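You operate a simulated robot arm through the tools that you are given. There is no shell and no other tool.

You are at the controls of a simulated robot arm. One attempt, no reset.

TASK
Add a scoop of sugar to the cocoa jar and close it.
Fine: stand the open jar on the bamboo board; lay the sugar lid on the board while you scoop, then cover the tub again; brown scoop back where it lay; screw the purple lid on tight. Set down upright: cocoa jar.

Only the result counts: the job must be done as asked and must still hold three seconds after the hand-in. Knocking over, shifting, dropping, spilling or breaking anything else fails it. A push-on lid holds only when it is set on centred and level and pressed home; a screw cap is set on level and turned clockwise until tight.

THE ROBOT
A 7-joint arm with a two-finger parallel gripper, fixed in place. Base frame: the origin is on the floor under the middle of its stand, x ahead of it, y to its left, z up; the work surface is at about z = 0.93. Lengths are in m, angles in degrees, forces in N, time in s.
It reaches about 1.479 m from its shoulder. Its first joint turns from -166.0 to 166.0 degrees. Payload 4.4 kg.
The tool frame sits at the grasp point between the pads (the TCP): z along the fingers, y along the line on which they close. The tips reach 0.023 m beyond it. The gripper opens to 0.094 m. The fingers are 0.038 m wide and 0.01 m thick; the gripper's body (0.054 by 0.096 m) begins 0.039 m behind the TCP.
Orientation is told as [roll, pitch, yaw] about the base's x, y, z axes, in that order, counted from this pose: with the fingers straight down and closing along the base's y, the tool's x points along the base's -x, its y along +y and its z along -z.

THE INTERFACE
- The arm moves only by the tool servo_tool. Its argument "rows" is a list that holds one entry, the list of rows, each a list of 7 numbers: the shift along the tool's x, y, z in units of 25 mm (1.0 is 25 mm), then the turn, a rotation vector about the tool's x, y, z in units of 4 degrees (1.0 is 4 degrees), then the finger opening in mm, from 0 to 94. In form: [[[dx, dy, dz, ax, ay, az, jaw], ...]]. A call has 1 to 20 rows; each row shifts and turns the commanded pose from where the row before left it, along the tool's axes as they then stand. A call with a number of a shift or a turn outside -1 to 1 is refused whole. A row lasts 0.2 s, in which the tool goes at most 0.05 m and 8.6 degrees; a call with a longer step from one row to the next is refused whole, and so is a gripper value outside its range. A pose out of reach is approached as far as the arm can. The call stops where the force on the tool passes 40 N (or 10 N more than at its start, if that is more) or the arm is blocked; 0.2 s more then pass. The fingers move at their own pace (about 0.072 m/s each) and stop on an object; they squeeze with about 32 N. The grip force told is the motor's: it shows also when the fingers shut on nothing. Time passes only in rows, and 0.2 s behind the last, so rows that do not move let the fingers close. The reply holds the time, the measured pose of the TCP, the force on the tool along the base axes, the opening and the grip force, in the units named above and with some noise, with the torque about the TCP (base axes, N m) and any sound that the robot's microphone picked up.
- Cameras (640 x 400 px; columns grow to the right, rows downward): "scene" is fixed at [0.3994, -0.6449, 1.5195]; the picture's right is [0.74, -0.67, 0.00], its down [-0.25, -0.27, -0.93] and it looks along [0.62, 0.69, -0.37] (base axes); focal length 313 px, centre (320, 200). "wrist" rides on the gripper at [0.086, 0.016, -0.074] in the tool frame; the picture's right is [-0.18, 0.98, 0.00], its down [-0.58, -0.11, -0.81] and it looks along [-0.79, -0.15, 0.59] (tool axes); focal length 243 px, centre (320, 200). There is no depth. A picture from a camera that has moved, and an enlarged one, comes with that camera's place and axes in the base frame and with its lens. The place of the scene camera against the robot may be out by one fixed shift of up to 0.012 m in any direction.
- capture(camera): a new picture of that camera. The clock stands still meanwhile.
- enlarge(camera, box): a new picture of the part [left, top, right, bottom] of that camera's present view, enlarged. The clock stands still meanwhile.
- job_done(): hands the job in; it is judged then, once.

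Nothing tells you positions but the pictures and the camera data. Unless the task says otherwise, let go and move clear before handing in.

The tools are called after "Call:" by a JSON object that holds its "api" and its "payload". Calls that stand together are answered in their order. servo_tool: Moves the arm, as the interface text tells. Its arguments: {"type":"object","properties":{"rows":{"type":"array","items":{"type":"array","items":{"type":"array","items":{"type":"number"}}}}},"required":["rows"]} The other tools are called the same way: capture (camera) takes a picture; enlarge (camera, box) takes an enlarged picture of a part of a camera's view; job_done () hands the job in.

At the start:

```text
time_s: 0.0
tcp_pos: [0.6813, 0.0304, 1.3592]
ee_rot: [-0.1, 0.1, 0.0]
wrist_force: [-0.5, -1.2, -0.2]
wrist_torque: [-0.01, 0.01, 0.01]
opening: 0.0942
grasp_force: 0.0
```

scene: 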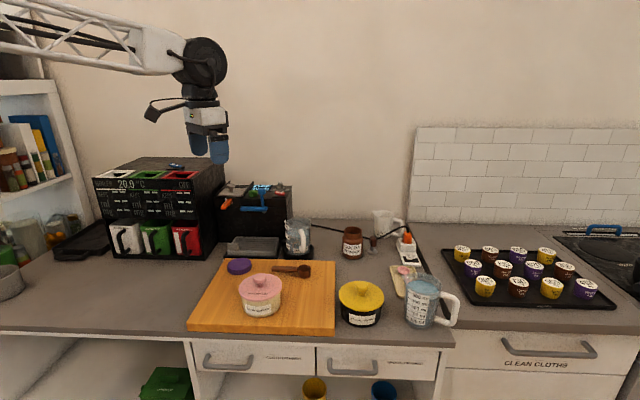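
wrist: 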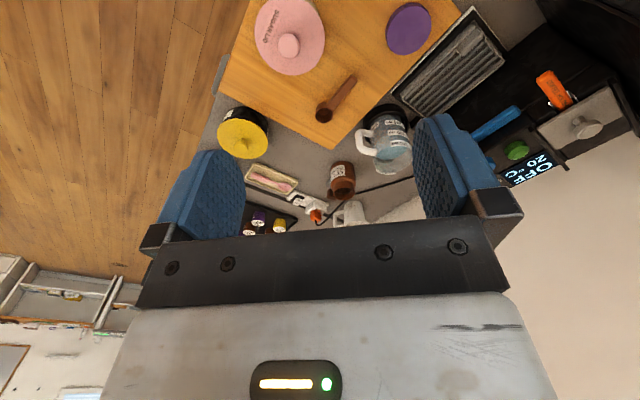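

I see a bamboo board with a pink-lidded tub (likely sugar), a purple lid and a brown scoop, a brown jar (cocoa, open) behind, and a yellow-lidded tub. I'll look closer before moving.

Call:
{"api": "enlarge", "payload": {"camera": "scene", "box": [180, 200, 340, 340]}}

Call:
{"api": "enlarge", "payload": {"camera": "scene", "box": [320, 200, 480, 340]}}

Call:
{"api": "enlarge", "payload": {"camera": "wrist", "box": [200, 0, 480, 240]}}

```text
2.86 times, centred on (260, 270) of scene
camera zoom: at [0.3994, -0.6449, 1.5195], right [0.74, -0.67, 0.0], down [-0.25, -0.27, -0.93], along [0.62, 0.69, -0.37], focal length 895 px, centre (491, 0)
```

zoom: 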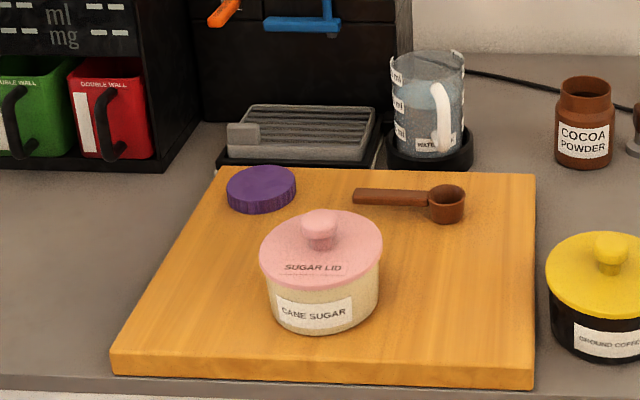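

```text
2.86 times, centred on (400, 270) of scene
camera zoom: at [0.3994, -0.6449, 1.5195], right [0.74, -0.67, 0.0], down [-0.25, -0.27, -0.93], along [0.62, 0.69, -0.37], focal length 895 px, centre (91, 0)
```

zoom: 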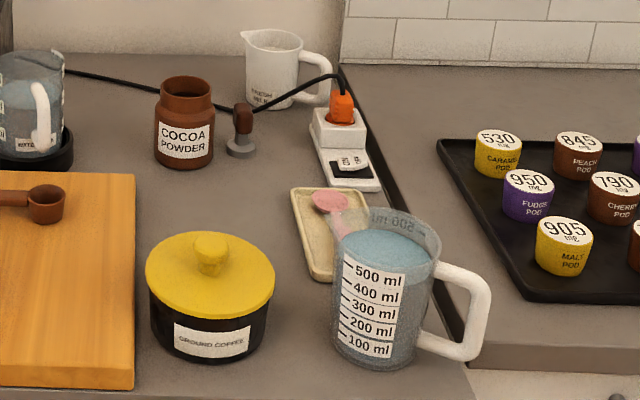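

```text
1.67 times, centred on (340, 120) of wrist
camera zoom: at [0.595, 0.046, 1.4327], right [0.18, 0.98, 0.0], down [0.58, -0.11, 0.81], along [0.79, -0.15, -0.59], focal length 404 px, centre (287, 333)
```

zoom: 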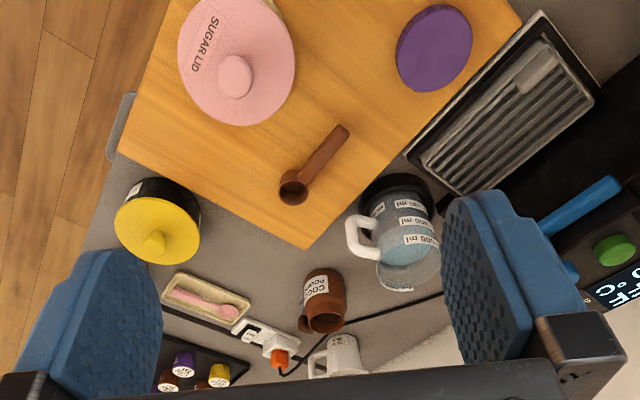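

The sugar tub (pink lid) is near (0.74, -0.03) on the board, its knob top near z 1.03. The purple lid is near (0.77, 0.16), the scoop bowl near (0.90, 0.0), and the cocoa jar near (1.11, 0.0) on the worktop. I'll move above the tub and look from closer.

Call:
{"api": "servo_tool", "payload": {"rows": [[[-0.235, -0.24, 0.75, 0, 0, 0, 94], [-0.235, -0.24, 0.75, 0, 0, 0, 94], [-0.235, -0.24, 0.75, 0, 0, 0, 94], [-0.235, -0.24, 0.75, 0, 0, 0, 94], [-0.235, -0.24, 0.75, 0, 0, 0, 94], [-0.235, -0.24, 0.75, 0, 0, 0, 94], [-0.235, -0.24, 0.75, 0, 0, 0, 94], [-0.235, -0.24, 0.75, 0, 0, 0, 94], [-0.235, -0.24, 0.75, 0, 0, 0, 94], [-0.235, -0.24, 0.75, 0, 0, 0, 94], [0, 0, 0, 0, 0, 0, 94]]]}}

Call:
{"api": "capture", "payload": {"camera": "wrist"}}

Call:
{"api": "capture", "payload": {"camera": "scene"}}

```text
time_s: 2.4
tcp_pos: [0.7406, -0.0281, 1.17]
ee_rot: [0.0, 0.0, 0.0]
wrist_force: [1.0, 0.2, 0.1]
wrist_torque: [0.01, -0.01, -0.01]
opening: 0.0938
grasp_force: 0.1
```

```text
taken
camera wrist: at [0.6538, -0.0131, 1.2442], right [0.18, 0.98, 0.0], down [0.58, -0.11, 0.81], along [0.79, -0.15, -0.59], focal length 243 px, centre (320, 200)
```

wrist: 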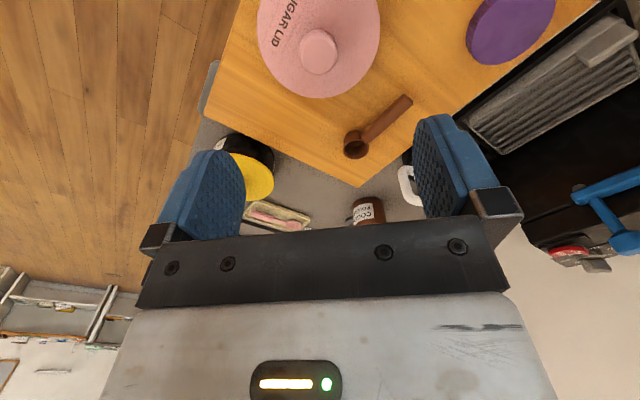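

```text
taken
```

scene: 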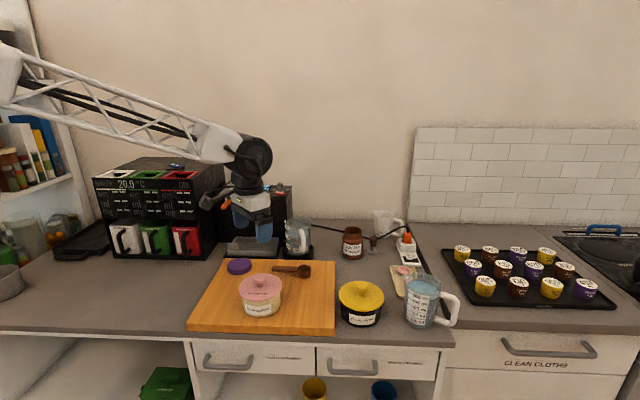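

The knob sits almost directly under the gripper, at about (0.737, -0.031). I'll zoom in to read its height and the scoop's shape before descending.

Call:
{"api": "enlarge", "payload": {"camera": "scene", "box": [230, 250, 320, 325]}}

Call:
{"api": "enlarge", "payload": {"camera": "wrist", "box": [240, 0, 430, 170]}}

```text
5.33 times, centred on (275, 288) of scene
camera zoom: at [0.3994, -0.6449, 1.5195], right [0.74, -0.67, 0.0], down [-0.25, -0.27, -0.93], along [0.62, 0.69, -0.37], focal length 1671 px, centre (560, -267)
```

zoom: 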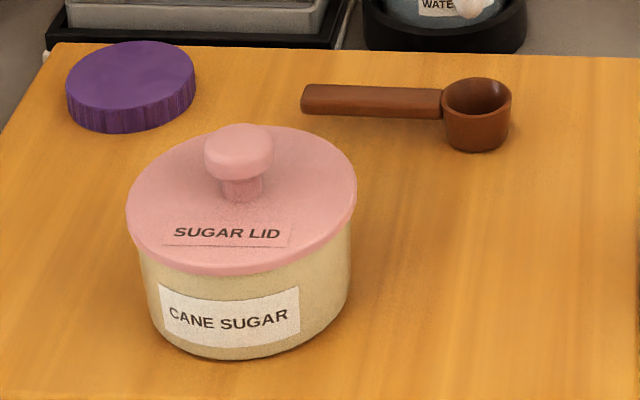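

```text
2.35 times, centred on (335, 85) of wrist
camera zoom: at [0.6538, -0.0131, 1.2442], right [0.18, 0.98, 0.0], down [0.58, -0.11, 0.81], along [0.79, -0.15, -0.59], focal length 571 px, centre (285, 471)
```

zoom: 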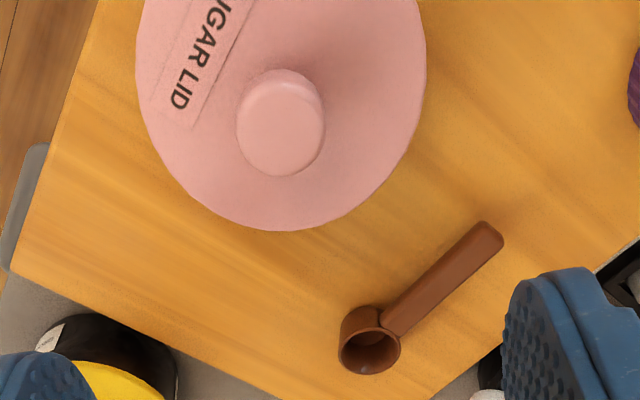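

The knob is mushroom-shaped, with a head about 32 mm across. I'll descend part way and check alignment.

Call:
{"api": "servo_tool", "payload": {"rows": [[[0.03, -0.02, 0.6, 0, 0, 0, 70], [0.03, -0.02, 0.6, 0, 0, 0, 70], [0.03, -0.02, 0.6, 0, 0, 0, 70], [0.03, -0.02, 0.6, 0, 0, 0, 70], [0.03, -0.02, 0.6, 0, 0, 0, 70], [0, 0, 0, 0, 0, 0, 70]]]}}

Call:
{"api": "capture", "payload": {"camera": "wrist"}}

Call:
{"api": "enlarge", "payload": {"camera": "scene", "box": [210, 200, 330, 300]}}

```text
time_s: 3.8
tcp_pos: [0.7358, -0.0309, 1.0964]
ee_rot: [0.1, 0.0, -0.1]
wrist_force: [-0.4, -0.3, -0.8]
wrist_torque: [0.02, -0.01, -0.02]
opening: 0.0699
grasp_force: 0.0
```

```text
taken
camera wrist: at [0.65, -0.0161, 1.1697], right [0.18, 0.98, 0.0], down [0.58, -0.11, 0.81], along [0.79, -0.15, -0.59], focal length 243 px, centre (320, 200)
```

wrist: 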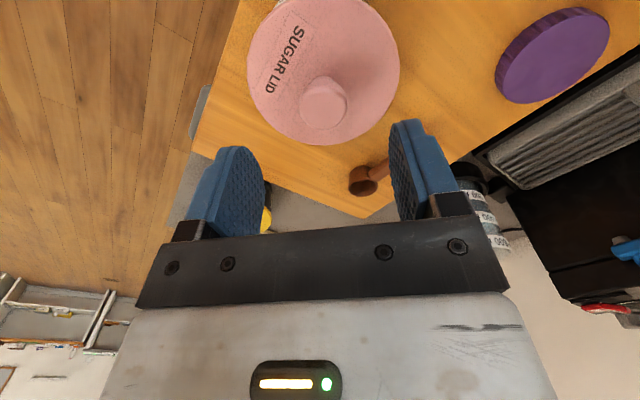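

```text
4.00 times, centred on (270, 250) of scene
camera zoom: at [0.3994, -0.6449, 1.5195], right [0.74, -0.67, 0.0], down [-0.25, -0.27, -0.93], along [0.62, 0.69, -0.37], focal length 1253 px, centre (520, 0)
```

zoom: 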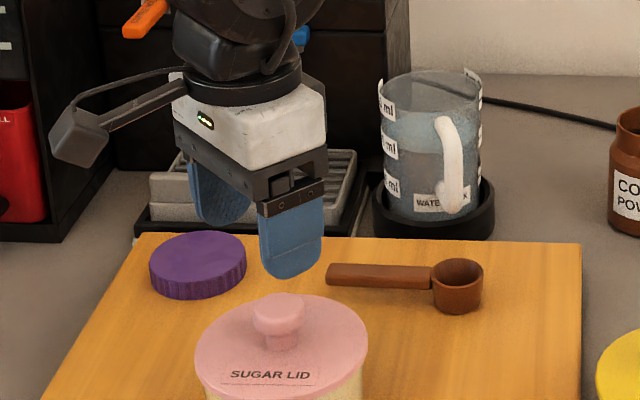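

The knob centre is near y = -0.031, x = 0.74 to 0.747. I'll descend another 35 mm and look again.

Call:
{"api": "servo_tool", "payload": {"rows": [[[-0.05, 0, 0.35, 0, 0, 0, 70], [-0.05, 0, 0.35, 0, 0, 0, 70], [-0.05, 0, 0.35, 0, 0, 0, 70], [-0.05, 0, 0.35, 0, 0, 0, 70], [0, 0, 0, 0, 0, 0, 70]]]}}

Call:
{"api": "capture", "payload": {"camera": "wrist"}}

Call:
{"api": "enlarge", "payload": {"camera": "scene", "box": [220, 240, 320, 320]}}

```text
time_s: 5.0
tcp_pos: [0.7398, -0.0309, 1.062]
ee_rot: [0.0, 0.0, 0.0]
wrist_force: [-0.5, -0.7, -0.5]
wrist_torque: [0.0, 0.02, 0.0]
opening: 0.0701
grasp_force: 0.0
```

```text
taken
camera wrist: at [0.6545, -0.0163, 1.1347], right [0.18, 0.98, 0.0], down [0.58, -0.11, 0.81], along [0.79, -0.15, -0.59], focal length 243 px, centre (320, 200)
```

wrist: 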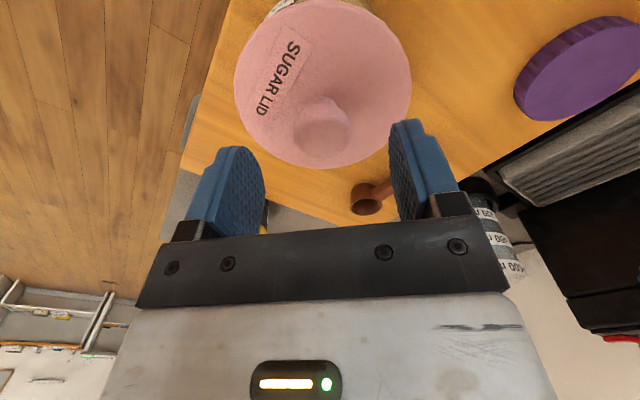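

```text
5.00 times, centred on (270, 280) of scene
camera zoom: at [0.3994, -0.6449, 1.5195], right [0.74, -0.67, 0.0], down [-0.25, -0.27, -0.93], along [0.62, 0.69, -0.37], focal length 1567 px, centre (570, -200)
```

zoom: 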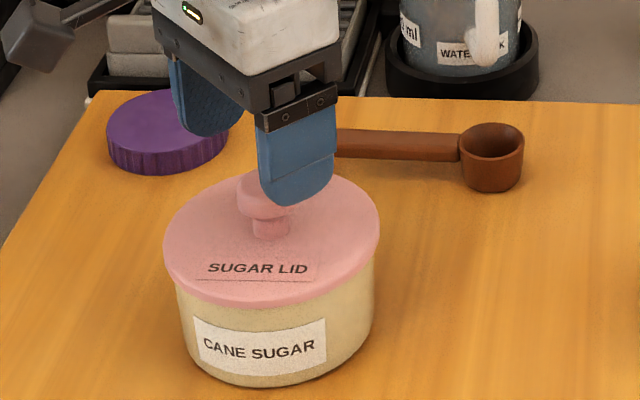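

Call:
{"api": "enlarge", "payload": {"camera": "wrist", "box": [220, 40, 420, 180]}}

```text
2.86 times, centred on (320, 110) of wrist
camera zoom: at [0.6545, -0.0163, 1.1347], right [0.18, 0.98, 0.0], down [0.58, -0.11, 0.81], along [0.79, -0.15, -0.59], focal length 693 px, centre (320, 457)
```

zoom: 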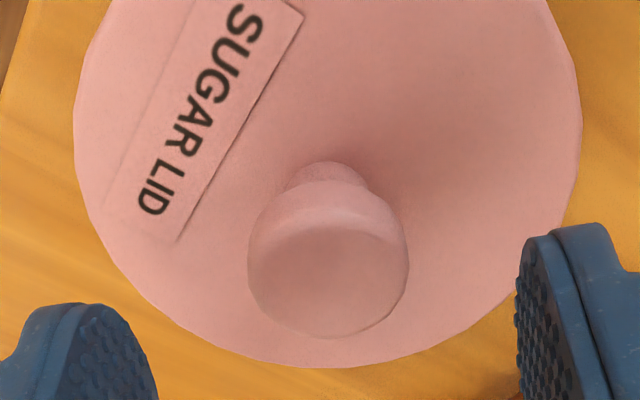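

The knob is at about (0.746, -0.032) with its top near z 1.022. I'll lower around it to TCP z about 1.018 and close.

Call:
{"api": "servo_tool", "payload": {"rows": [[[-0.06, -0.01, 0.44, 0, 0, 0, 70], [-0.06, -0.01, 0.44, 0, 0, 0, 70], [-0.06, -0.01, 0.44, 0, 0, 0, 70], [-0.06, -0.01, 0.44, 0, 0, 0, 70], [0, 0, 0, 0, 0, 0, 70], [0, 0, 0, 0, 0, 0, 20], [0, 0, 0, 0, 0, 0, 10], [0, 0, 0, 0, 0, 0, 10], [0, 0, 0, 0, 0, 0, 10]]]}}

Call:
{"api": "enlarge", "payload": {"camera": "scene", "box": [220, 240, 320, 320]}}

Call:
{"api": "capture", "payload": {"camera": "wrist"}}

```text
time_s: 7.0
tcp_pos: [0.7463, -0.0324, 1.0179]
ee_rot: [0.0, 0.0, 0.1]
wrist_force: [-0.2, -0.6, 0.2]
wrist_torque: [-0.01, -0.03, -0.01]
opening: 0.0321
grasp_force: 31.7
```

```text
5.00 times, centred on (270, 280) of scene
camera zoom: at [0.3994, -0.6449, 1.5195], right [0.74, -0.67, 0.0], down [-0.25, -0.27, -0.93], along [0.62, 0.69, -0.37], focal length 1567 px, centre (570, -200)
```

zoom: 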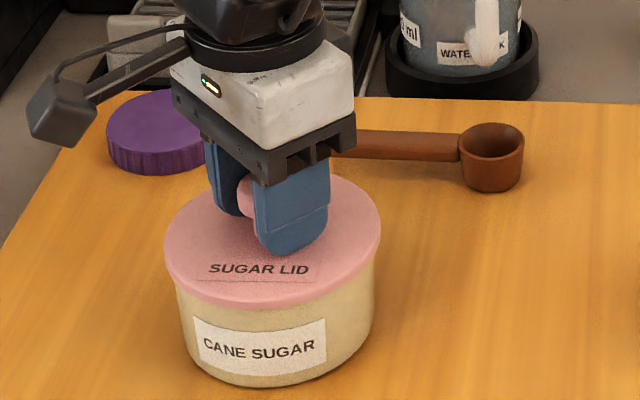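

```text
taken
camera wrist: at [0.6604, -0.0166, 1.0913], right [0.18, 0.98, 0.0], down [0.58, -0.11, 0.81], along [0.79, -0.15, -0.59], focal length 243 px, centre (320, 200)
```

wrist: 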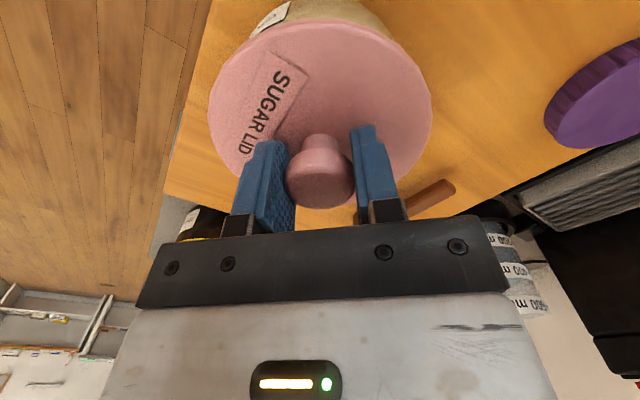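

The knob is gripped (32 mm). I'll lift the lid straight up slowly and check that the tub stays put.

Call:
{"api": "servo_tool", "payload": {"rows": [[[0, 0, -0.15, 0, 0, 0, 10], [0, 0, -0.15, 0, 0, 0, 10], [0, 0, -0.2, 0, 0, 0, 10], [0, 0, -0.2, 0, 0, 0, 10], [0, 0, 0, 0, 0, 0, 10]]]}}

Call:
{"api": "enlarge", "payload": {"camera": "scene", "box": [220, 240, 320, 320]}}

```text
time_s: 8.2
tcp_pos: [0.7474, -0.0314, 1.0353]
ee_rot: [0.0, 0.1, 0.0]
wrist_force: [-0.1, 0.3, 0.0]
wrist_torque: [-0.01, -0.01, -0.03]
opening: 0.0322
grasp_force: 32.0
```

```text
5.00 times, centred on (270, 280) of scene
camera zoom: at [0.3994, -0.6449, 1.5195], right [0.74, -0.67, 0.0], down [-0.25, -0.27, -0.93], along [0.62, 0.69, -0.37], focal length 1567 px, centre (570, -200)
```

zoom: 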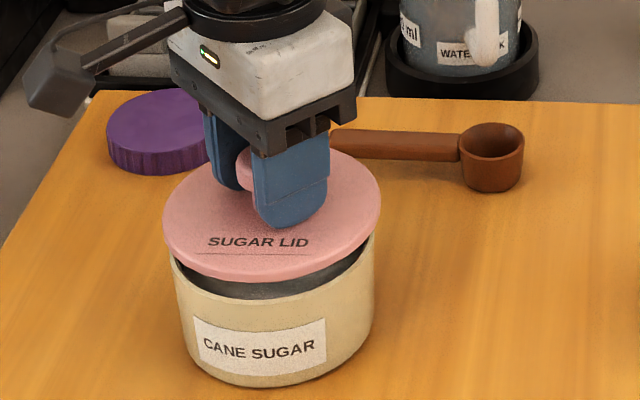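

The lid came off and the tub stayed put. I'll raise it and carry it to the free right-hand part of the board, near (0.851, -0.093), then look into the tub.

Call:
{"api": "servo_tool", "payload": {"rows": [[[0, 0, -0.65, 0, 0, 0, 10], [0, 0, -0.65, 0, 0, 0, 10], [0, 0, -0.65, 0, 0, 0, 10], [0, 0, -0.65, 0, 0, 0, 10], [-0.69, -0.41, 0, 0, 0, 0, 10], [-0.69, -0.41, 0, 0, 0, 0, 10], [-0.69, -0.41, 0, 0, 0, 0, 10], [-0.69, -0.41, 0, 0, 0, 0, 10], [-0.69, -0.41, 0, 0, 0, 0, 10], [-0.69, -0.41, 0, 0, 0, 0, 10], [0, 0, 0, 0, 0, 0, 10]]]}}

Call:
{"api": "capture", "payload": {"camera": "wrist"}}

Call:
{"api": "enlarge", "payload": {"camera": "scene", "box": [180, 220, 360, 340]}}

```text
time_s: 10.6
tcp_pos: [0.8494, -0.0948, 1.0996]
ee_rot: [0.0, 0.1, 0.0]
wrist_force: [0.1, -0.3, -0.6]
wrist_torque: [0.02, 0.0, 0.03]
opening: 0.0322
grasp_force: 32.6
```

```text
taken
camera wrist: at [0.7641, -0.0786, 1.1723], right [0.18, 0.98, 0.0], down [0.58, -0.11, 0.81], along [0.79, -0.15, -0.59], focal length 243 px, centre (320, 200)
```

wrist: 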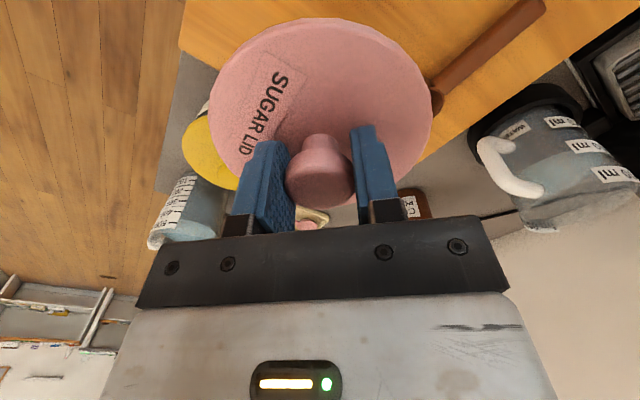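

```text
3.33 times, centred on (270, 280) of scene
camera zoom: at [0.3994, -0.6449, 1.5195], right [0.74, -0.67, 0.0], down [-0.25, -0.27, -0.93], along [0.62, 0.69, -0.37], focal length 1044 px, centre (487, -67)
```

zoom: 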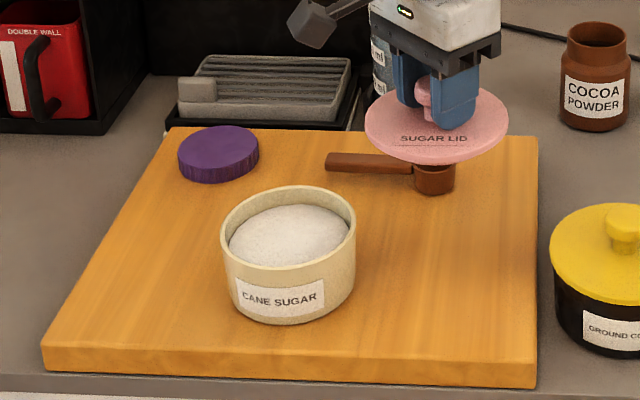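

The tub is open and mounded sugar is visible. I'll lower the lid onto the right part of the board, in stages.

Call:
{"api": "servo_tool", "payload": {"rows": [[[0, -0.06, 0.55, 0, 0, 0, 10], [0, -0.06, 0.55, 0, 0, 0, 10], [0, -0.06, 0.55, 0, 0, 0, 10], [0, -0.06, 0.55, 0, 0, 0, 10], [0, 0, 0.55, 0, 0, 0, 10], [0, 0, 0.55, 0, 0, 0, 10], [0, 0, 0.55, 0, 0, 0, 10], [0, 0, 0.4, 0, 0, 0, 10], [0, 0, 0, 0, 0, 0, 10]]]}}

Call:
{"api": "enlarge", "payload": {"camera": "scene", "box": [240, 240, 360, 330]}}

```text
time_s: 12.6
tcp_pos: [0.8511, -0.0984, 0.9936]
ee_rot: [0.0, 0.1, -0.1]
wrist_force: [-0.5, 0.5, -0.5]
wrist_torque: [0.02, -0.03, 0.0]
opening: 0.0321
grasp_force: 31.7
```

```text
4.44 times, centred on (300, 285) of scene
camera zoom: at [0.3994, -0.6449, 1.5195], right [0.74, -0.67, 0.0], down [-0.25, -0.27, -0.93], along [0.62, 0.69, -0.37], focal length 1392 px, centre (409, -178)
```

zoom: 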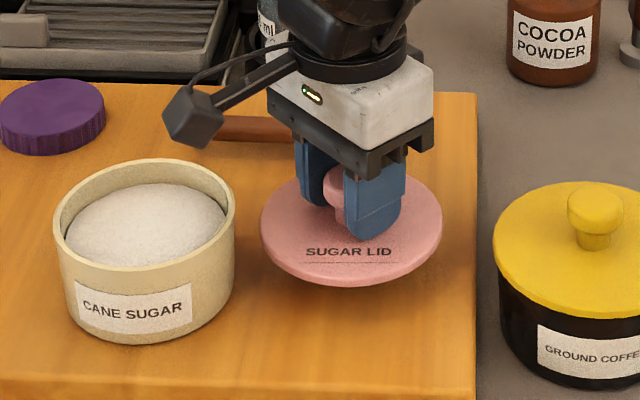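

Call:
{"api": "servo_tool", "payload": {"rows": [[[0, 0, 0.1, 0, 0, 0, 10], [0, 0, 0.1, 0, 0, 0, 10], [0, 0, 0.1, 0, 0, 0, 10], [0, 0, 0.1, 0, 0, 0, 10], [0, 0, 0, 0, 0, 0, 10]]]}}

Call:
{"api": "enlarge", "payload": {"camera": "scene", "box": [270, 260, 340, 310]}}

```text
time_s: 13.8
tcp_pos: [0.85, -0.1001, 0.983]
ee_rot: [0.0, -0.2, 0.0]
wrist_force: [0.2, 0.4, -0.2]
wrist_torque: [0.01, 0.02, 0.0]
opening: 0.032
grasp_force: 31.9
```

```text
8.00 times, centred on (305, 285) of scene
camera zoom: at [0.3994, -0.6449, 1.5195], right [0.74, -0.67, 0.0], down [-0.25, -0.27, -0.93], along [0.62, 0.69, -0.37], focal length 2506 px, centre (440, -480)
```

zoom: 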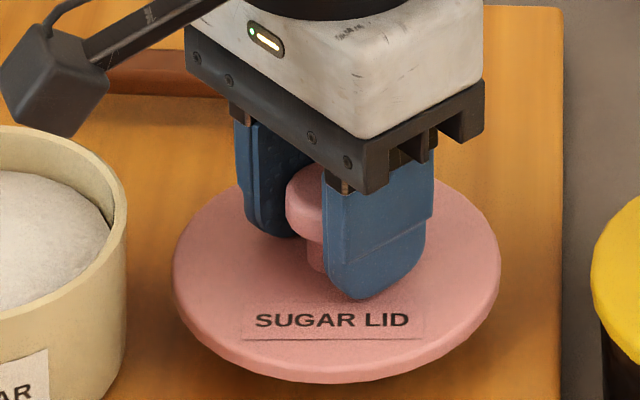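

Call:
{"api": "servo_tool", "payload": {"rows": [[[0, 0, 0.06, 0, 0, 0, 10], [0, 0, 0.06, 0, 0, 0, 10], [0, 0, 0.06, 0, 0, 0, 10], [0, 0, 0, 0, 0, 0, 10]]]}}

```text
time_s: 14.8
tcp_pos: [0.851, -0.1006, 0.9793]
ee_rot: [0.0, -0.1, -0.1]
wrist_force: [-0.8, -0.2, -0.6]
wrist_torque: [0.03, 0.02, -0.01]
opening: 0.032
grasp_force: 31.9
```

Call:
{"api": "servo_tool", "payload": {"rows": [[[0, 0, 0.06, 0, 0, 0, 10], [0, 0, 0.06, 0, 0, 0, 10], [0, 0, 0.06, 0, 0, 0, 10], [0, 0, 0, 0, 0, 0, 10]]]}}

Call:
{"api": "enlarge", "payload": {"camera": "scene", "box": [270, 260, 340, 310]}}

```text
time_s: 15.8
tcp_pos: [0.851, -0.1003, 0.9745]
ee_rot: [0.0, 0.0, 0.0]
wrist_force: [0.2, -0.3, -0.7]
wrist_torque: [0.03, 0.0, 0.03]
opening: 0.0321
grasp_force: 31.6
```

```text
8.00 times, centred on (305, 285) of scene
camera zoom: at [0.3994, -0.6449, 1.5195], right [0.74, -0.67, 0.0], down [-0.25, -0.27, -0.93], along [0.62, 0.69, -0.37], focal length 2506 px, centre (440, -480)
```

zoom: 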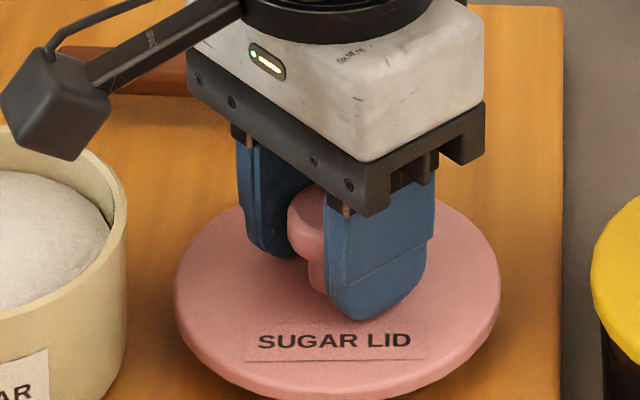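

Call:
{"api": "servo_tool", "payload": {"rows": [[[0, 0, 0.06, 0, 0, 0, 10], [0, 0, 0.06, 0, 0, 0, 10], [0, 0, 0, 0, 0, 0, 10]]]}}

Call:
{"api": "enlarge", "payload": {"camera": "scene", "box": [265, 270, 335, 320]}}

```text
time_s: 16.6
tcp_pos: [0.851, -0.0987, 0.9729]
ee_rot: [0.0, 0.0, 0.0]
wrist_force: [0.6, -0.7, -0.3]
wrist_torque: [-0.03, 0.02, -0.04]
opening: 0.032
grasp_force: 32.2
```

```text
8.00 times, centred on (300, 295) of scene
camera zoom: at [0.3994, -0.6449, 1.5195], right [0.74, -0.67, 0.0], down [-0.25, -0.27, -0.93], along [0.62, 0.69, -0.37], focal length 2506 px, centre (480, -560)
```

zoom: 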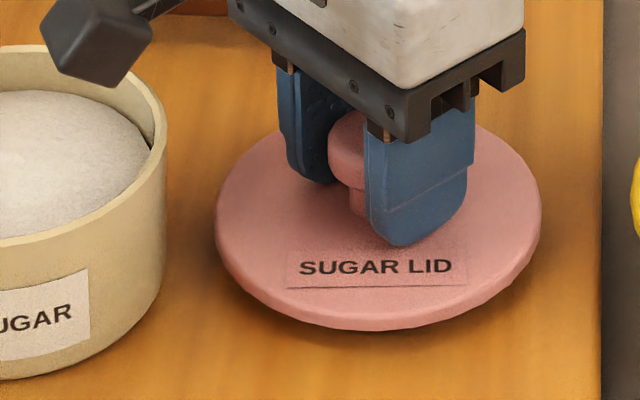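

Call:
{"api": "servo_tool", "payload": {"rows": [[[0, 0, 0.06, 0, 0, 0, 10], [0, 0, 0.06, 0, 0, 0, 10], [0, 0, 0, 0, 0, 0, 10]]]}}

Call:
{"api": "enlarge", "payload": {"camera": "scene", "box": [265, 270, 335, 320]}}

```text
time_s: 17.4
tcp_pos: [0.8502, -0.1003, 0.9706]
ee_rot: [0.0, -0.2, 0.1]
wrist_force: [0.6, 2.5, 21.7]
wrist_torque: [0.07, 0.27, -0.13]
opening: 0.032
grasp_force: 31.8
```

```text
8.00 times, centred on (300, 295) of scene
camera zoom: at [0.3994, -0.6449, 1.5195], right [0.74, -0.67, 0.0], down [-0.25, -0.27, -0.93], along [0.62, 0.69, -0.37], focal length 2506 px, centre (480, -560)
```

zoom: 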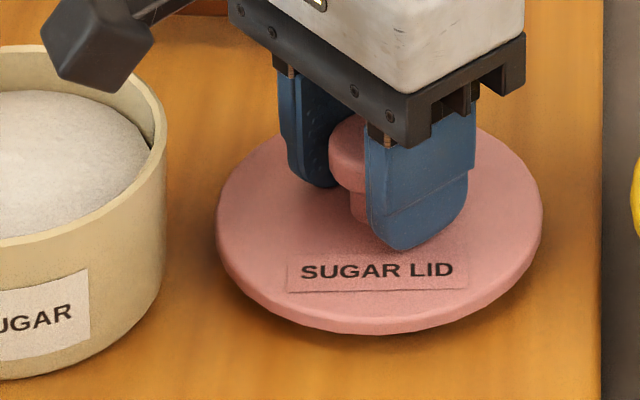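

The lid has touched the board (21.7 N, z 0.971). I'll release it and rise clear.

Call:
{"api": "servo_tool", "payload": {"rows": [[[0, 0, -0.03, 0, 0, 0, 10], [0, 0, 0, 0, 0, 0, 50], [0, 0, 0, 0, 0, 0, 70], [0, 0, -0.3, 0, 0, 0, 70], [0, 0, -0.6, 0, 0, 0, 70], [0, 0, -0.9, 0, 0, 0, 80], [0, 0, -0.9, 0, 0, 0, 94], [0, 0, -0.9, 0, 0, 0, 94], [0, 0, -0.9, 0, 0, 0, 94], [0, 0, -0.9, 0, 0, 0, 94], [0, 0, 0, 0, 0, 0, 94]]]}}

Call:
{"api": "capture", "payload": {"camera": "wrist"}}

Call:
{"api": "capture", "payload": {"camera": "scene"}}

```text
time_s: 19.8
tcp_pos: [0.8511, -0.0989, 1.1049]
ee_rot: [0.0, -0.1, 0.0]
wrist_force: [0.2, 0.0, 0.1]
wrist_torque: [0.0, -0.02, 0.01]
opening: 0.0939
grasp_force: 0.1
```

```text
taken
camera wrist: at [0.7648, -0.0853, 1.1777], right [0.18, 0.98, 0.0], down [0.58, -0.11, 0.81], along [0.79, -0.15, -0.59], focal length 243 px, centre (320, 200)
```

wrist: 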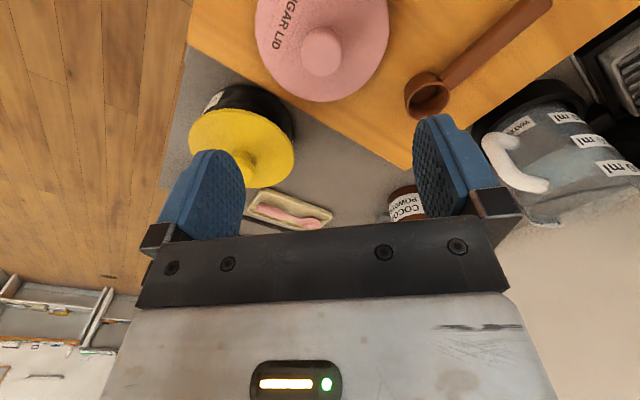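

```text
taken
```

scene: 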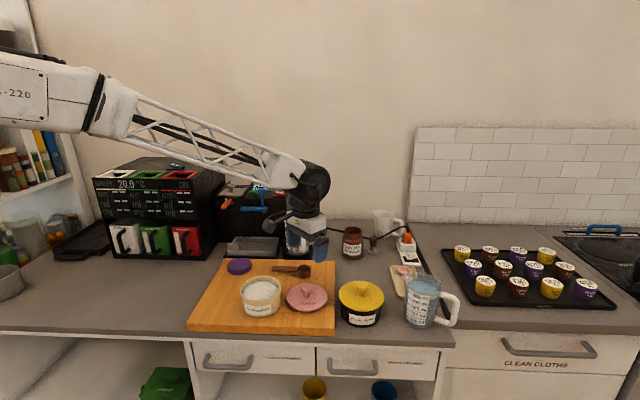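

The pink lid lies on the board. Next is the cocoa jar: I'll turn the gripper so it closes along the counter's depth, away from the tamper, and move above the jar.

Call:
{"api": "servo_tool", "payload": {"rows": [[[0, 0, -0.2, 0, 0, 1, 94], [0, 0, -0.2, 0, 0, 1, 94], [0, 0, -0.2, 0, 0, 1, 94], [0, 0, -0.2, 0, 0, 1, 94], [0, 0, -0.2, 0, 0, 1, 94], [0, 0, -0.2, 0, 0, 1, 94], [0, 0, 0, 0, 0, 1, 94], [0, 0, 0, 0, 0, 1, 94], [0, 0, 0, 0, 0, 1, 94], [0, 0, 0, 0, 0, 1, 94], [0, 0, 0, 0, 0, 1, 94], [0, 0, 0, 0, 0, 0, 94]]]}}

Call:
{"api": "capture", "payload": {"camera": "wrist"}}

```text
time_s: 22.4
tcp_pos: [0.8494, -0.1007, 1.1349]
ee_rot: [0.1, 0.1, -44.1]
wrist_force: [-0.2, -0.3, 0.6]
wrist_torque: [0.02, 0.03, 0.0]
opening: 0.0942
grasp_force: 0.0
```

```text
taken
camera wrist: at [0.8, -0.0294, 1.2072], right [0.82, 0.58, 0.0], down [0.34, -0.48, 0.81], along [0.47, -0.66, -0.59], focal length 243 px, centre (320, 200)
```

wrist: 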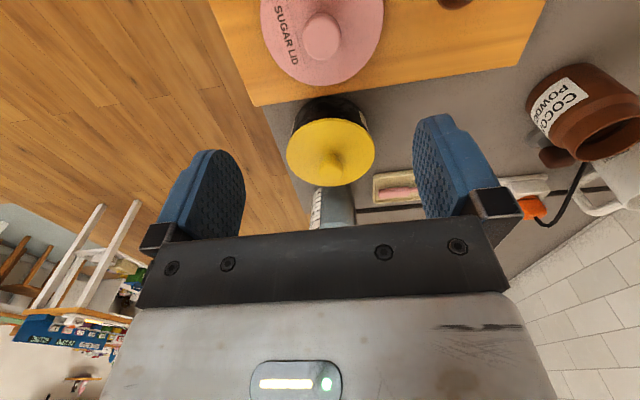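

Call:
{"api": "servo_tool", "payload": {"rows": [[[-0.37, 0.8475, 0, 0, 0, 0, 94], [-0.37, 0.8475, 0, 0, 0, 0, 94], [-0.37, 0.8475, 0, 0, 0, 0, 94], [-0.37, 0.8475, 0, 0, 0, 0, 94], [-0.37, 0.8475, 0, 0, 0, 0, 94], [-0.37, 0.8475, 0, 0, 0, 0, 94], [-0.37, 0.8475, 0, 0, 0, 0, 94], [-0.37, 0.8475, 0, 0, 0, 0, 94], [-0.37, 0.8475, 0, 0, 0, 0, 94], [-0.37, 0.8475, 0, 0, 0, 0, 94], [-0.37, 0.8475, 0, 0, 0, 0, 94], [-0.37, 0.8475, 0, 0, 0, 0, 94], [0, 0, 0, 0, 0, 0, 94]]]}}

Call:
{"api": "capture", "payload": {"camera": "wrist"}}

Call:
{"api": "enlarge", "payload": {"camera": "scene", "box": [280, 180, 440, 300]}}

```text
time_s: 25.2
tcp_pos: [1.1061, 0.0061, 1.1338]
ee_rot: [0.0, 0.0, -44.0]
wrist_force: [-0.3, 0.2, -0.3]
wrist_torque: [0.01, 0.03, 0.0]
opening: 0.0941
grasp_force: 0.0
```

```text
taken
camera wrist: at [1.0554, 0.0777, 1.2073], right [0.81, 0.58, 0.0], down [0.34, -0.48, 0.81], along [0.47, -0.66, -0.59], focal length 243 px, centre (320, 200)
```

wrist: 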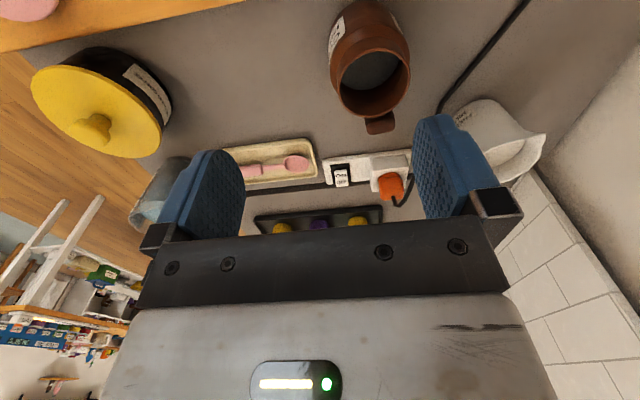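

```text
3.33 times, centred on (360, 240) of scene
camera zoom: at [0.3994, -0.6449, 1.5195], right [0.74, -0.67, 0.0], down [-0.25, -0.27, -0.93], along [0.62, 0.69, -0.37], focal length 1044 px, centre (187, 67)
```

zoom: 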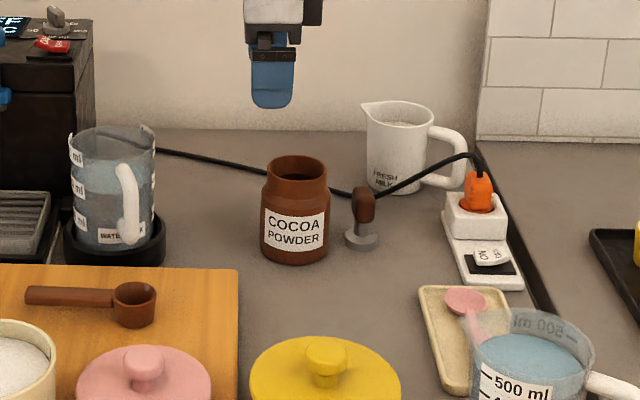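

Call:
{"api": "enlarge", "payload": {"camera": "wrist", "box": [280, 0, 480, 150]}}

Call:
{"api": "enlarge", "payload": {"camera": "scene", "box": [320, 210, 400, 270]}}

```text
2.67 times, centred on (380, 75) of wrist
camera zoom: at [1.0554, 0.0777, 1.2073], right [0.81, 0.58, 0.0], down [0.34, -0.48, 0.81], along [0.47, -0.66, -0.59], focal length 647 px, centre (160, 533)
```

zoom: 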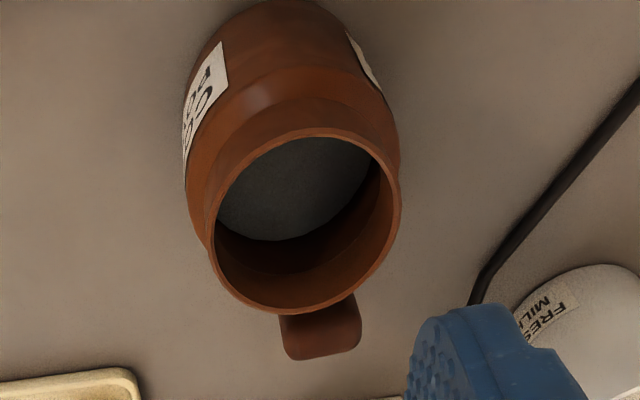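

```text
6.67 times, centred on (360, 240) of scene
camera zoom: at [0.3994, -0.6449, 1.5195], right [0.74, -0.67, 0.0], down [-0.25, -0.27, -0.93], along [0.62, 0.69, -0.37], focal length 2089 px, centre (53, -67)
```

zoom: 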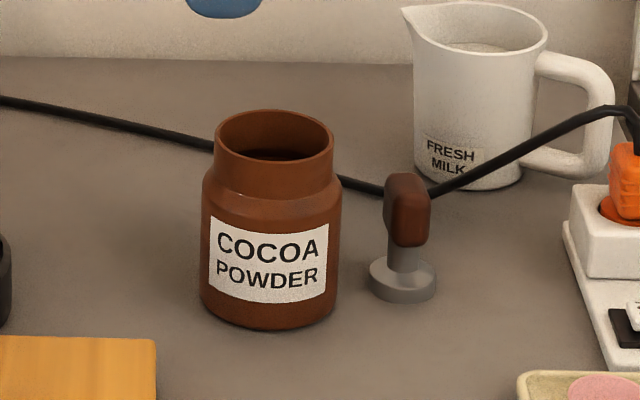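

The jar seems slightly farther out than I first thought. I'll shift toward it and take a second wrist view to pin it down.

Call:
{"api": "servo_tool", "payload": {"rows": [[[-0.357, 0.495, 0, 0, 0, 0, 94], [-0.357, 0.495, 0, 0, 0, 0, 94], [-0.357, 0.495, 0, 0, 0, 0, 94], [0, 0, 0, 0, 0, 0, 94]]]}}

Call:
{"api": "enlarge", "payload": {"camera": "wrist", "box": [220, 0, 420, 150]}}

Call:
{"api": "enlarge", "payload": {"camera": "scene", "box": [300, 160, 420, 270]}}

```text
time_s: 26.2
tcp_pos: [1.1514, 0.0148, 1.1341]
ee_rot: [-0.1, 0.0, -44.0]
wrist_force: [-0.2, 0.6, -0.4]
wrist_torque: [-0.02, 0.0, 0.02]
opening: 0.0938
grasp_force: 0.2
```

```text
2.67 times, centred on (320, 75) of wrist
camera zoom: at [1.1016, 0.0855, 1.2073], right [0.82, 0.58, 0.0], down [0.34, -0.48, 0.81], along [0.47, -0.66, -0.59], focal length 647 px, centre (320, 533)
```

zoom: 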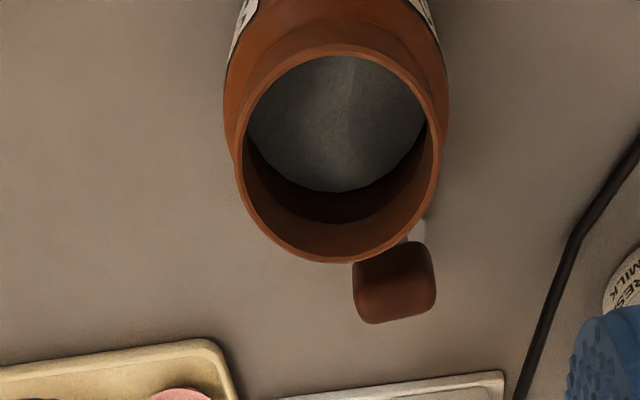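

```text
3.64 times, centred on (360, 215) of scene
camera zoom: at [0.3994, -0.6449, 1.5195], right [0.74, -0.67, 0.0], down [-0.25, -0.27, -0.93], along [0.62, 0.69, -0.37], focal length 1139 px, centre (174, 146)
```

zoom: 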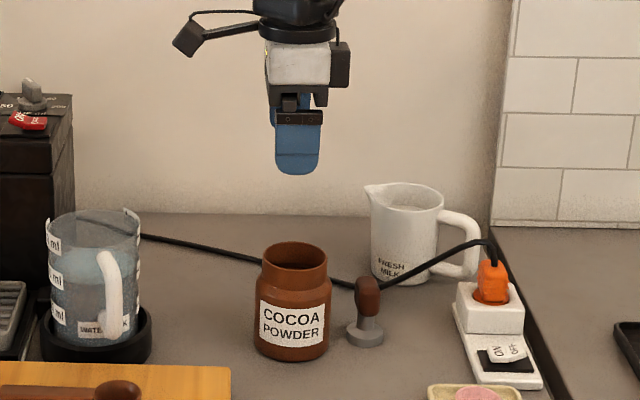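

Two wrist views place the jar axis at about (1.158, 0.0145), with its top near z 1.0. I'll align and descend in stages around it.

Call:
{"api": "servo_tool", "payload": {"rows": [[[-0.095, 0.09, 0.5, 0, 0, 0, 94], [-0.095, 0.09, 0.5, 0, 0, 0, 94], [0, 0, 0.6, 0, 0, 0, 94], [0, 0, 0.6, 0, 0, 0, 94], [0, 0, 0.6, 0, 0, 0, 94], [0, 0, 0.4, 0, 0, 0, 94], [0, 0, 0.2, 0, 0, 0, 94], [0, 0, 0, 0, 0, 0, 94]]]}}

Call:
{"api": "capture", "payload": {"camera": "wrist"}}

Call:
{"api": "enlarge", "payload": {"camera": "scene", "box": [300, 180, 420, 280]}}

```text
time_s: 28.0
tcp_pos: [1.1585, 0.013, 1.0479]
ee_rot: [0.1, 0.0, -44.0]
wrist_force: [-0.1, -0.7, -0.4]
wrist_torque: [0.01, 0.02, 0.0]
opening: 0.0941
grasp_force: 0.0
```

```text
taken
camera wrist: at [1.107, 0.0847, 1.1222], right [0.82, 0.58, 0.0], down [0.34, -0.48, 0.81], along [0.47, -0.66, -0.59], focal length 243 px, centre (320, 200)
```

wrist: 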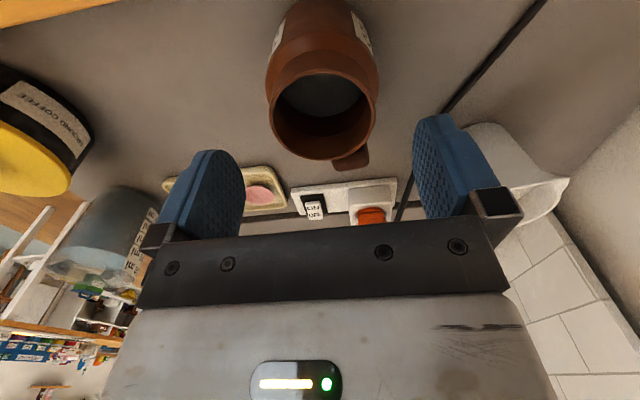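

```text
4.00 times, centred on (360, 230) of scene
camera zoom: at [0.3994, -0.6449, 1.5195], right [0.74, -0.67, 0.0], down [-0.25, -0.27, -0.93], along [0.62, 0.69, -0.37], focal length 1253 px, centre (160, 80)
```

zoom: 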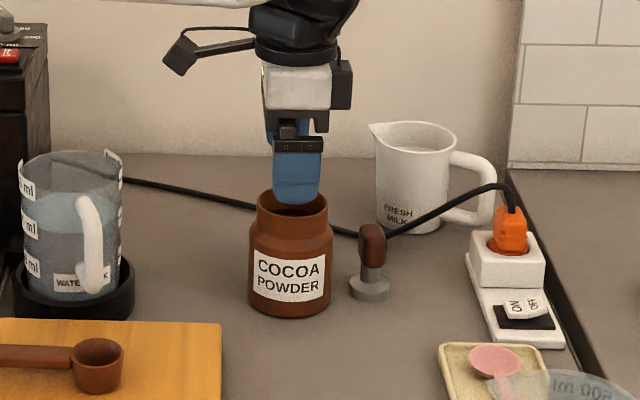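

Jar is centred between the fingers. I'll descend to grip height.

Call:
{"api": "servo_tool", "payload": {"rows": [[[0, 0.04, 0.5, 0, 0, 0, 94], [0, 0, 0.5, 0, 0, 0, 94], [0, 0, 0.5, 0, 0, 0, 94], [0, 0, 0.5, 0, 0, 0, 94], [0, 0, 0.4, 0, 0, 0, 94], [0, 0, 0.3, 0, 0, 0, 94], [0, 0, 0.2, 0, 0, 0, 94], [0, 0, 0, 0, 0, 0, 94]]]}}

Call:
{"api": "capture", "payload": {"camera": "wrist"}}

Call:
{"api": "enlarge", "payload": {"camera": "scene", "box": [300, 180, 420, 280]}}

```text
time_s: 29.8
tcp_pos: [1.1583, 0.0135, 0.9762]
ee_rot: [0.1, 0.0, -44.1]
wrist_force: [0.1, 0.8, 0.4]
wrist_torque: [-0.01, -0.01, -0.01]
opening: 0.0941
grasp_force: 0.0
```

```text
taken
camera wrist: at [1.1079, 0.0857, 1.0492], right [0.82, 0.58, 0.0], down [0.34, -0.48, 0.81], along [0.47, -0.66, -0.59], focal length 243 px, centre (320, 200)
```

wrist: 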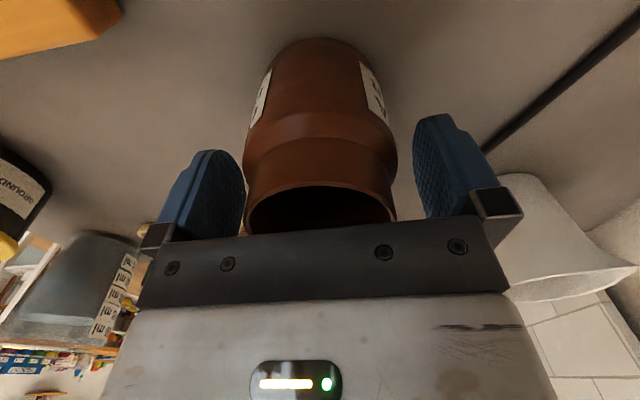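

```text
4.00 times, centred on (360, 230) of scene
camera zoom: at [0.3994, -0.6449, 1.5195], right [0.74, -0.67, 0.0], down [-0.25, -0.27, -0.93], along [0.62, 0.69, -0.37], focal length 1253 px, centre (160, 80)
```

zoom: 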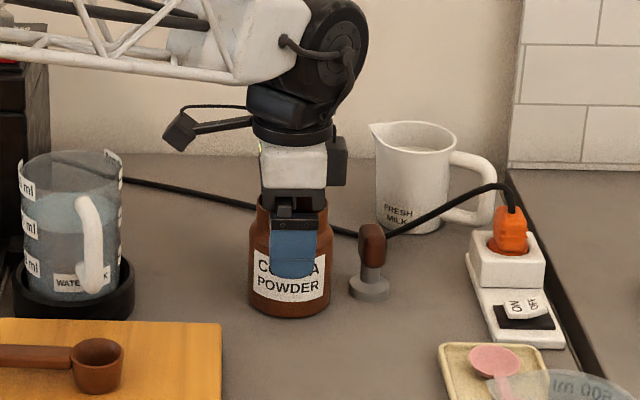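

I'll go 8 mm lower for a fuller grip on the straight body, then close.

Call:
{"api": "servo_tool", "payload": {"rows": [[[0, 0, 0.16, 0, 0, 0, 94], [0, 0, 0.16, 0, 0, 0, 94], [0, 0, 0, 0, 0, 0, 80], [0, 0, 0, 0, 0, 0, 70], [0, 0, 0, 0, 0, 0, 60], [0, 0, 0, 0, 0, 0, 60], [0, 0, 0, 0, 0, 0, 60]]]}}

Call:
{"api": "capture", "payload": {"camera": "wrist"}}

```text
time_s: 31.4
tcp_pos: [1.1586, 0.0149, 0.9693]
ee_rot: [-0.1, 0.0, -44.1]
wrist_force: [-0.3, 1.1, 0.3]
wrist_torque: [-0.01, -0.01, 0.07]
opening: 0.075
grasp_force: 32.0
```

```text
taken
camera wrist: at [1.1076, 0.0865, 1.0415], right [0.82, 0.58, 0.0], down [0.34, -0.48, 0.81], along [0.47, -0.66, -0.59], focal length 243 px, centre (320, 200)
```

wrist: 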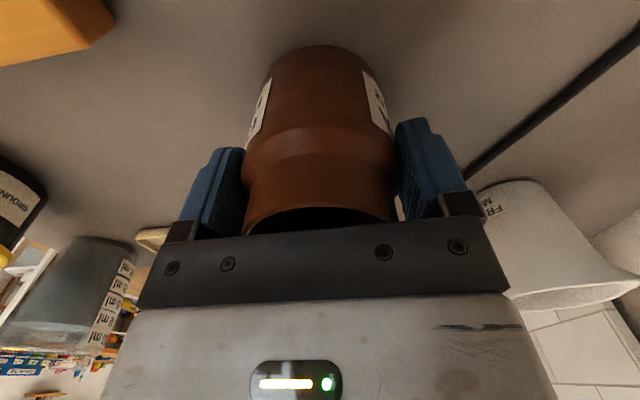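

Jar gripped (75 mm). Lifting straight up, high enough to clear everything.

Call:
{"api": "servo_tool", "payload": {"rows": [[[0, 0, -0.1, 0, 0, 0, 60], [0, 0, -0.2, 0, 0, 0, 60], [0, 0, -0.4, 0, 0, 0, 60], [0, 0, -0.6, 0, 0, 0, 60], [0, 0, 0, 0, 0, 0, 60]]]}}

Call:
{"api": "enlarge", "payload": {"camera": "scene", "box": [300, 180, 420, 280]}}

```text
time_s: 32.6
tcp_pos: [1.158, 0.0165, 1.0018]
ee_rot: [0.0, 0.1, -44.1]
wrist_force: [-0.6, -0.1, -2.6]
wrist_torque: [0.02, 0.01, 0.03]
opening: 0.0752
grasp_force: 31.6
```

```text
4.00 times, centred on (360, 230) of scene
camera zoom: at [0.3994, -0.6449, 1.5195], right [0.74, -0.67, 0.0], down [-0.25, -0.27, -0.93], along [0.62, 0.69, -0.37], focal length 1253 px, centre (160, 80)
```

zoom: 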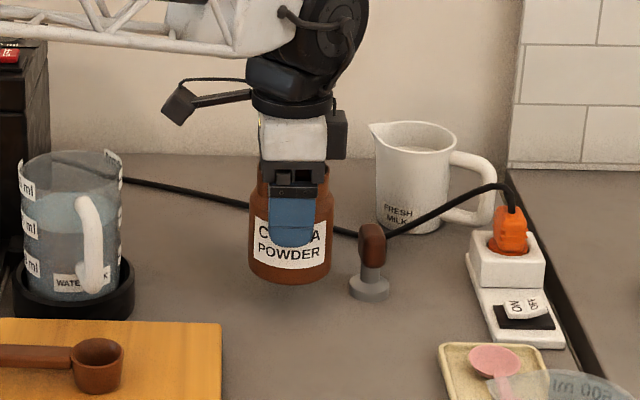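

The jar lifts cleanly (about 2.6 N). I'll raise it more, then carry it to the free left-front part of the board.

Call:
{"api": "servo_tool", "payload": {"rows": [[[0, 0, -0.5, 0, 0, 0, 60], [0, 0, -0.7, 0, 0, 0, 60], [0, 0, -0.8, 0, 0, 0, 60], [0, 0, -0.8, 0, 0, 0, 60], [0, 0, -0.8, 0, 0, 0, 60], [0, 0, -0.8, 0, 0, 0, 60], [0, 0, -0.8, 0, 0, 0, 60], [0, 0, -0.8, 0, 0, 0, 60], [0, 0, -0.5, 0, 0, 0, 60], [0, 0, -0.2, 0, 0, 0, 60], [0, 0, 0, 0, 0, 0, 60]]]}}

Call:
{"api": "servo_tool", "payload": {"rows": [[[0.3, -0.25, 0, 0, 0, 0, 60], [0.6, -0.5, 0, 0, 0, 0, 60], [0.8, -0.65, 0, 0, 0, 0, 60], [0.8, -0.65, 0, 0, 0, 0, 60], [0.8, -0.65, 0, 0, 0, 0, 60], [0.8, -0.65, 0, 0, 0, 0, 60], [0.8, -0.65, 0, 0, 0, 0, 60], [0.8, -0.65, 0, 0, 0, 0, 60], [0.8, -0.65, 0, 0, 0, 0, 60], [0.8, -0.65, 0, 0, 0, 0, 60], [0.8, -0.65, 0, 0, 0, 0, 60], [0.8, -0.65, 0, 0, 0, 0, 60], [0.8, -0.65, 0, 0, 0, 0, 60], [0.8, -0.65, 0, 0, 0, 0, 60], [0.8, -0.65, 0, 0, 0, 0, 60], [0.8, -0.65, 0, 0, 0, 0, 60], [0.8, -0.65, 0, 0, 0, 0, 60], [0.8, -0.65, 0, 0, 0, 0, 60], [0.6, -0.5, 0, 0, 0, 0, 60], [0.3, -0.25, 0, 0, 0, 0, 60]]]}}

Call:
{"api": "capture", "payload": {"camera": "scene"}}

Call:
{"api": "capture", "payload": {"camera": "wrist"}}

```text
time_s: 35.0
tcp_pos: [1.1575, 0.0149, 1.1677]
ee_rot: [0.0, -0.1, -44.0]
wrist_force: [-0.5, -0.3, -2.4]
wrist_torque: [0.0, -0.02, -0.04]
opening: 0.075
grasp_force: 31.8
```

```text
time_s: 39.2
tcp_pos: [0.6899, 0.055, 1.1672]
ee_rot: [0.0, 0.0, -44.0]
wrist_force: [-0.3, 0.1, -2.9]
wrist_torque: [0.03, 0.01, 0.01]
opening: 0.0748
grasp_force: 31.5
```

```text
taken
```

scene: 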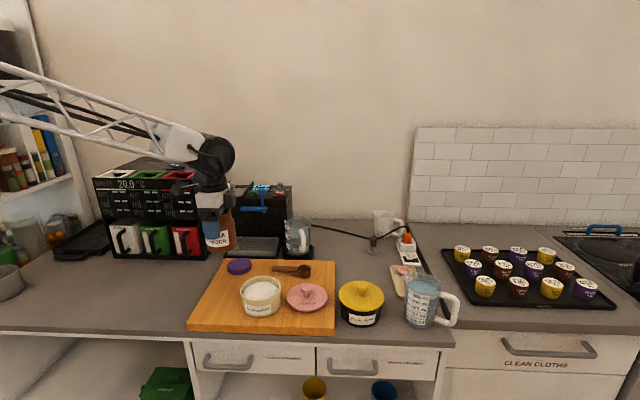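

```text
taken
camera wrist: at [0.6393, 0.1268, 1.24], right [0.82, 0.58, 0.0], down [0.34, -0.48, 0.81], along [0.47, -0.66, -0.59], focal length 243 px, centre (320, 200)
```

wrist: 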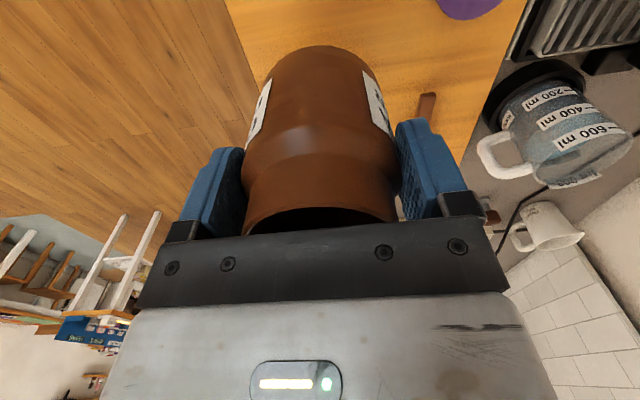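

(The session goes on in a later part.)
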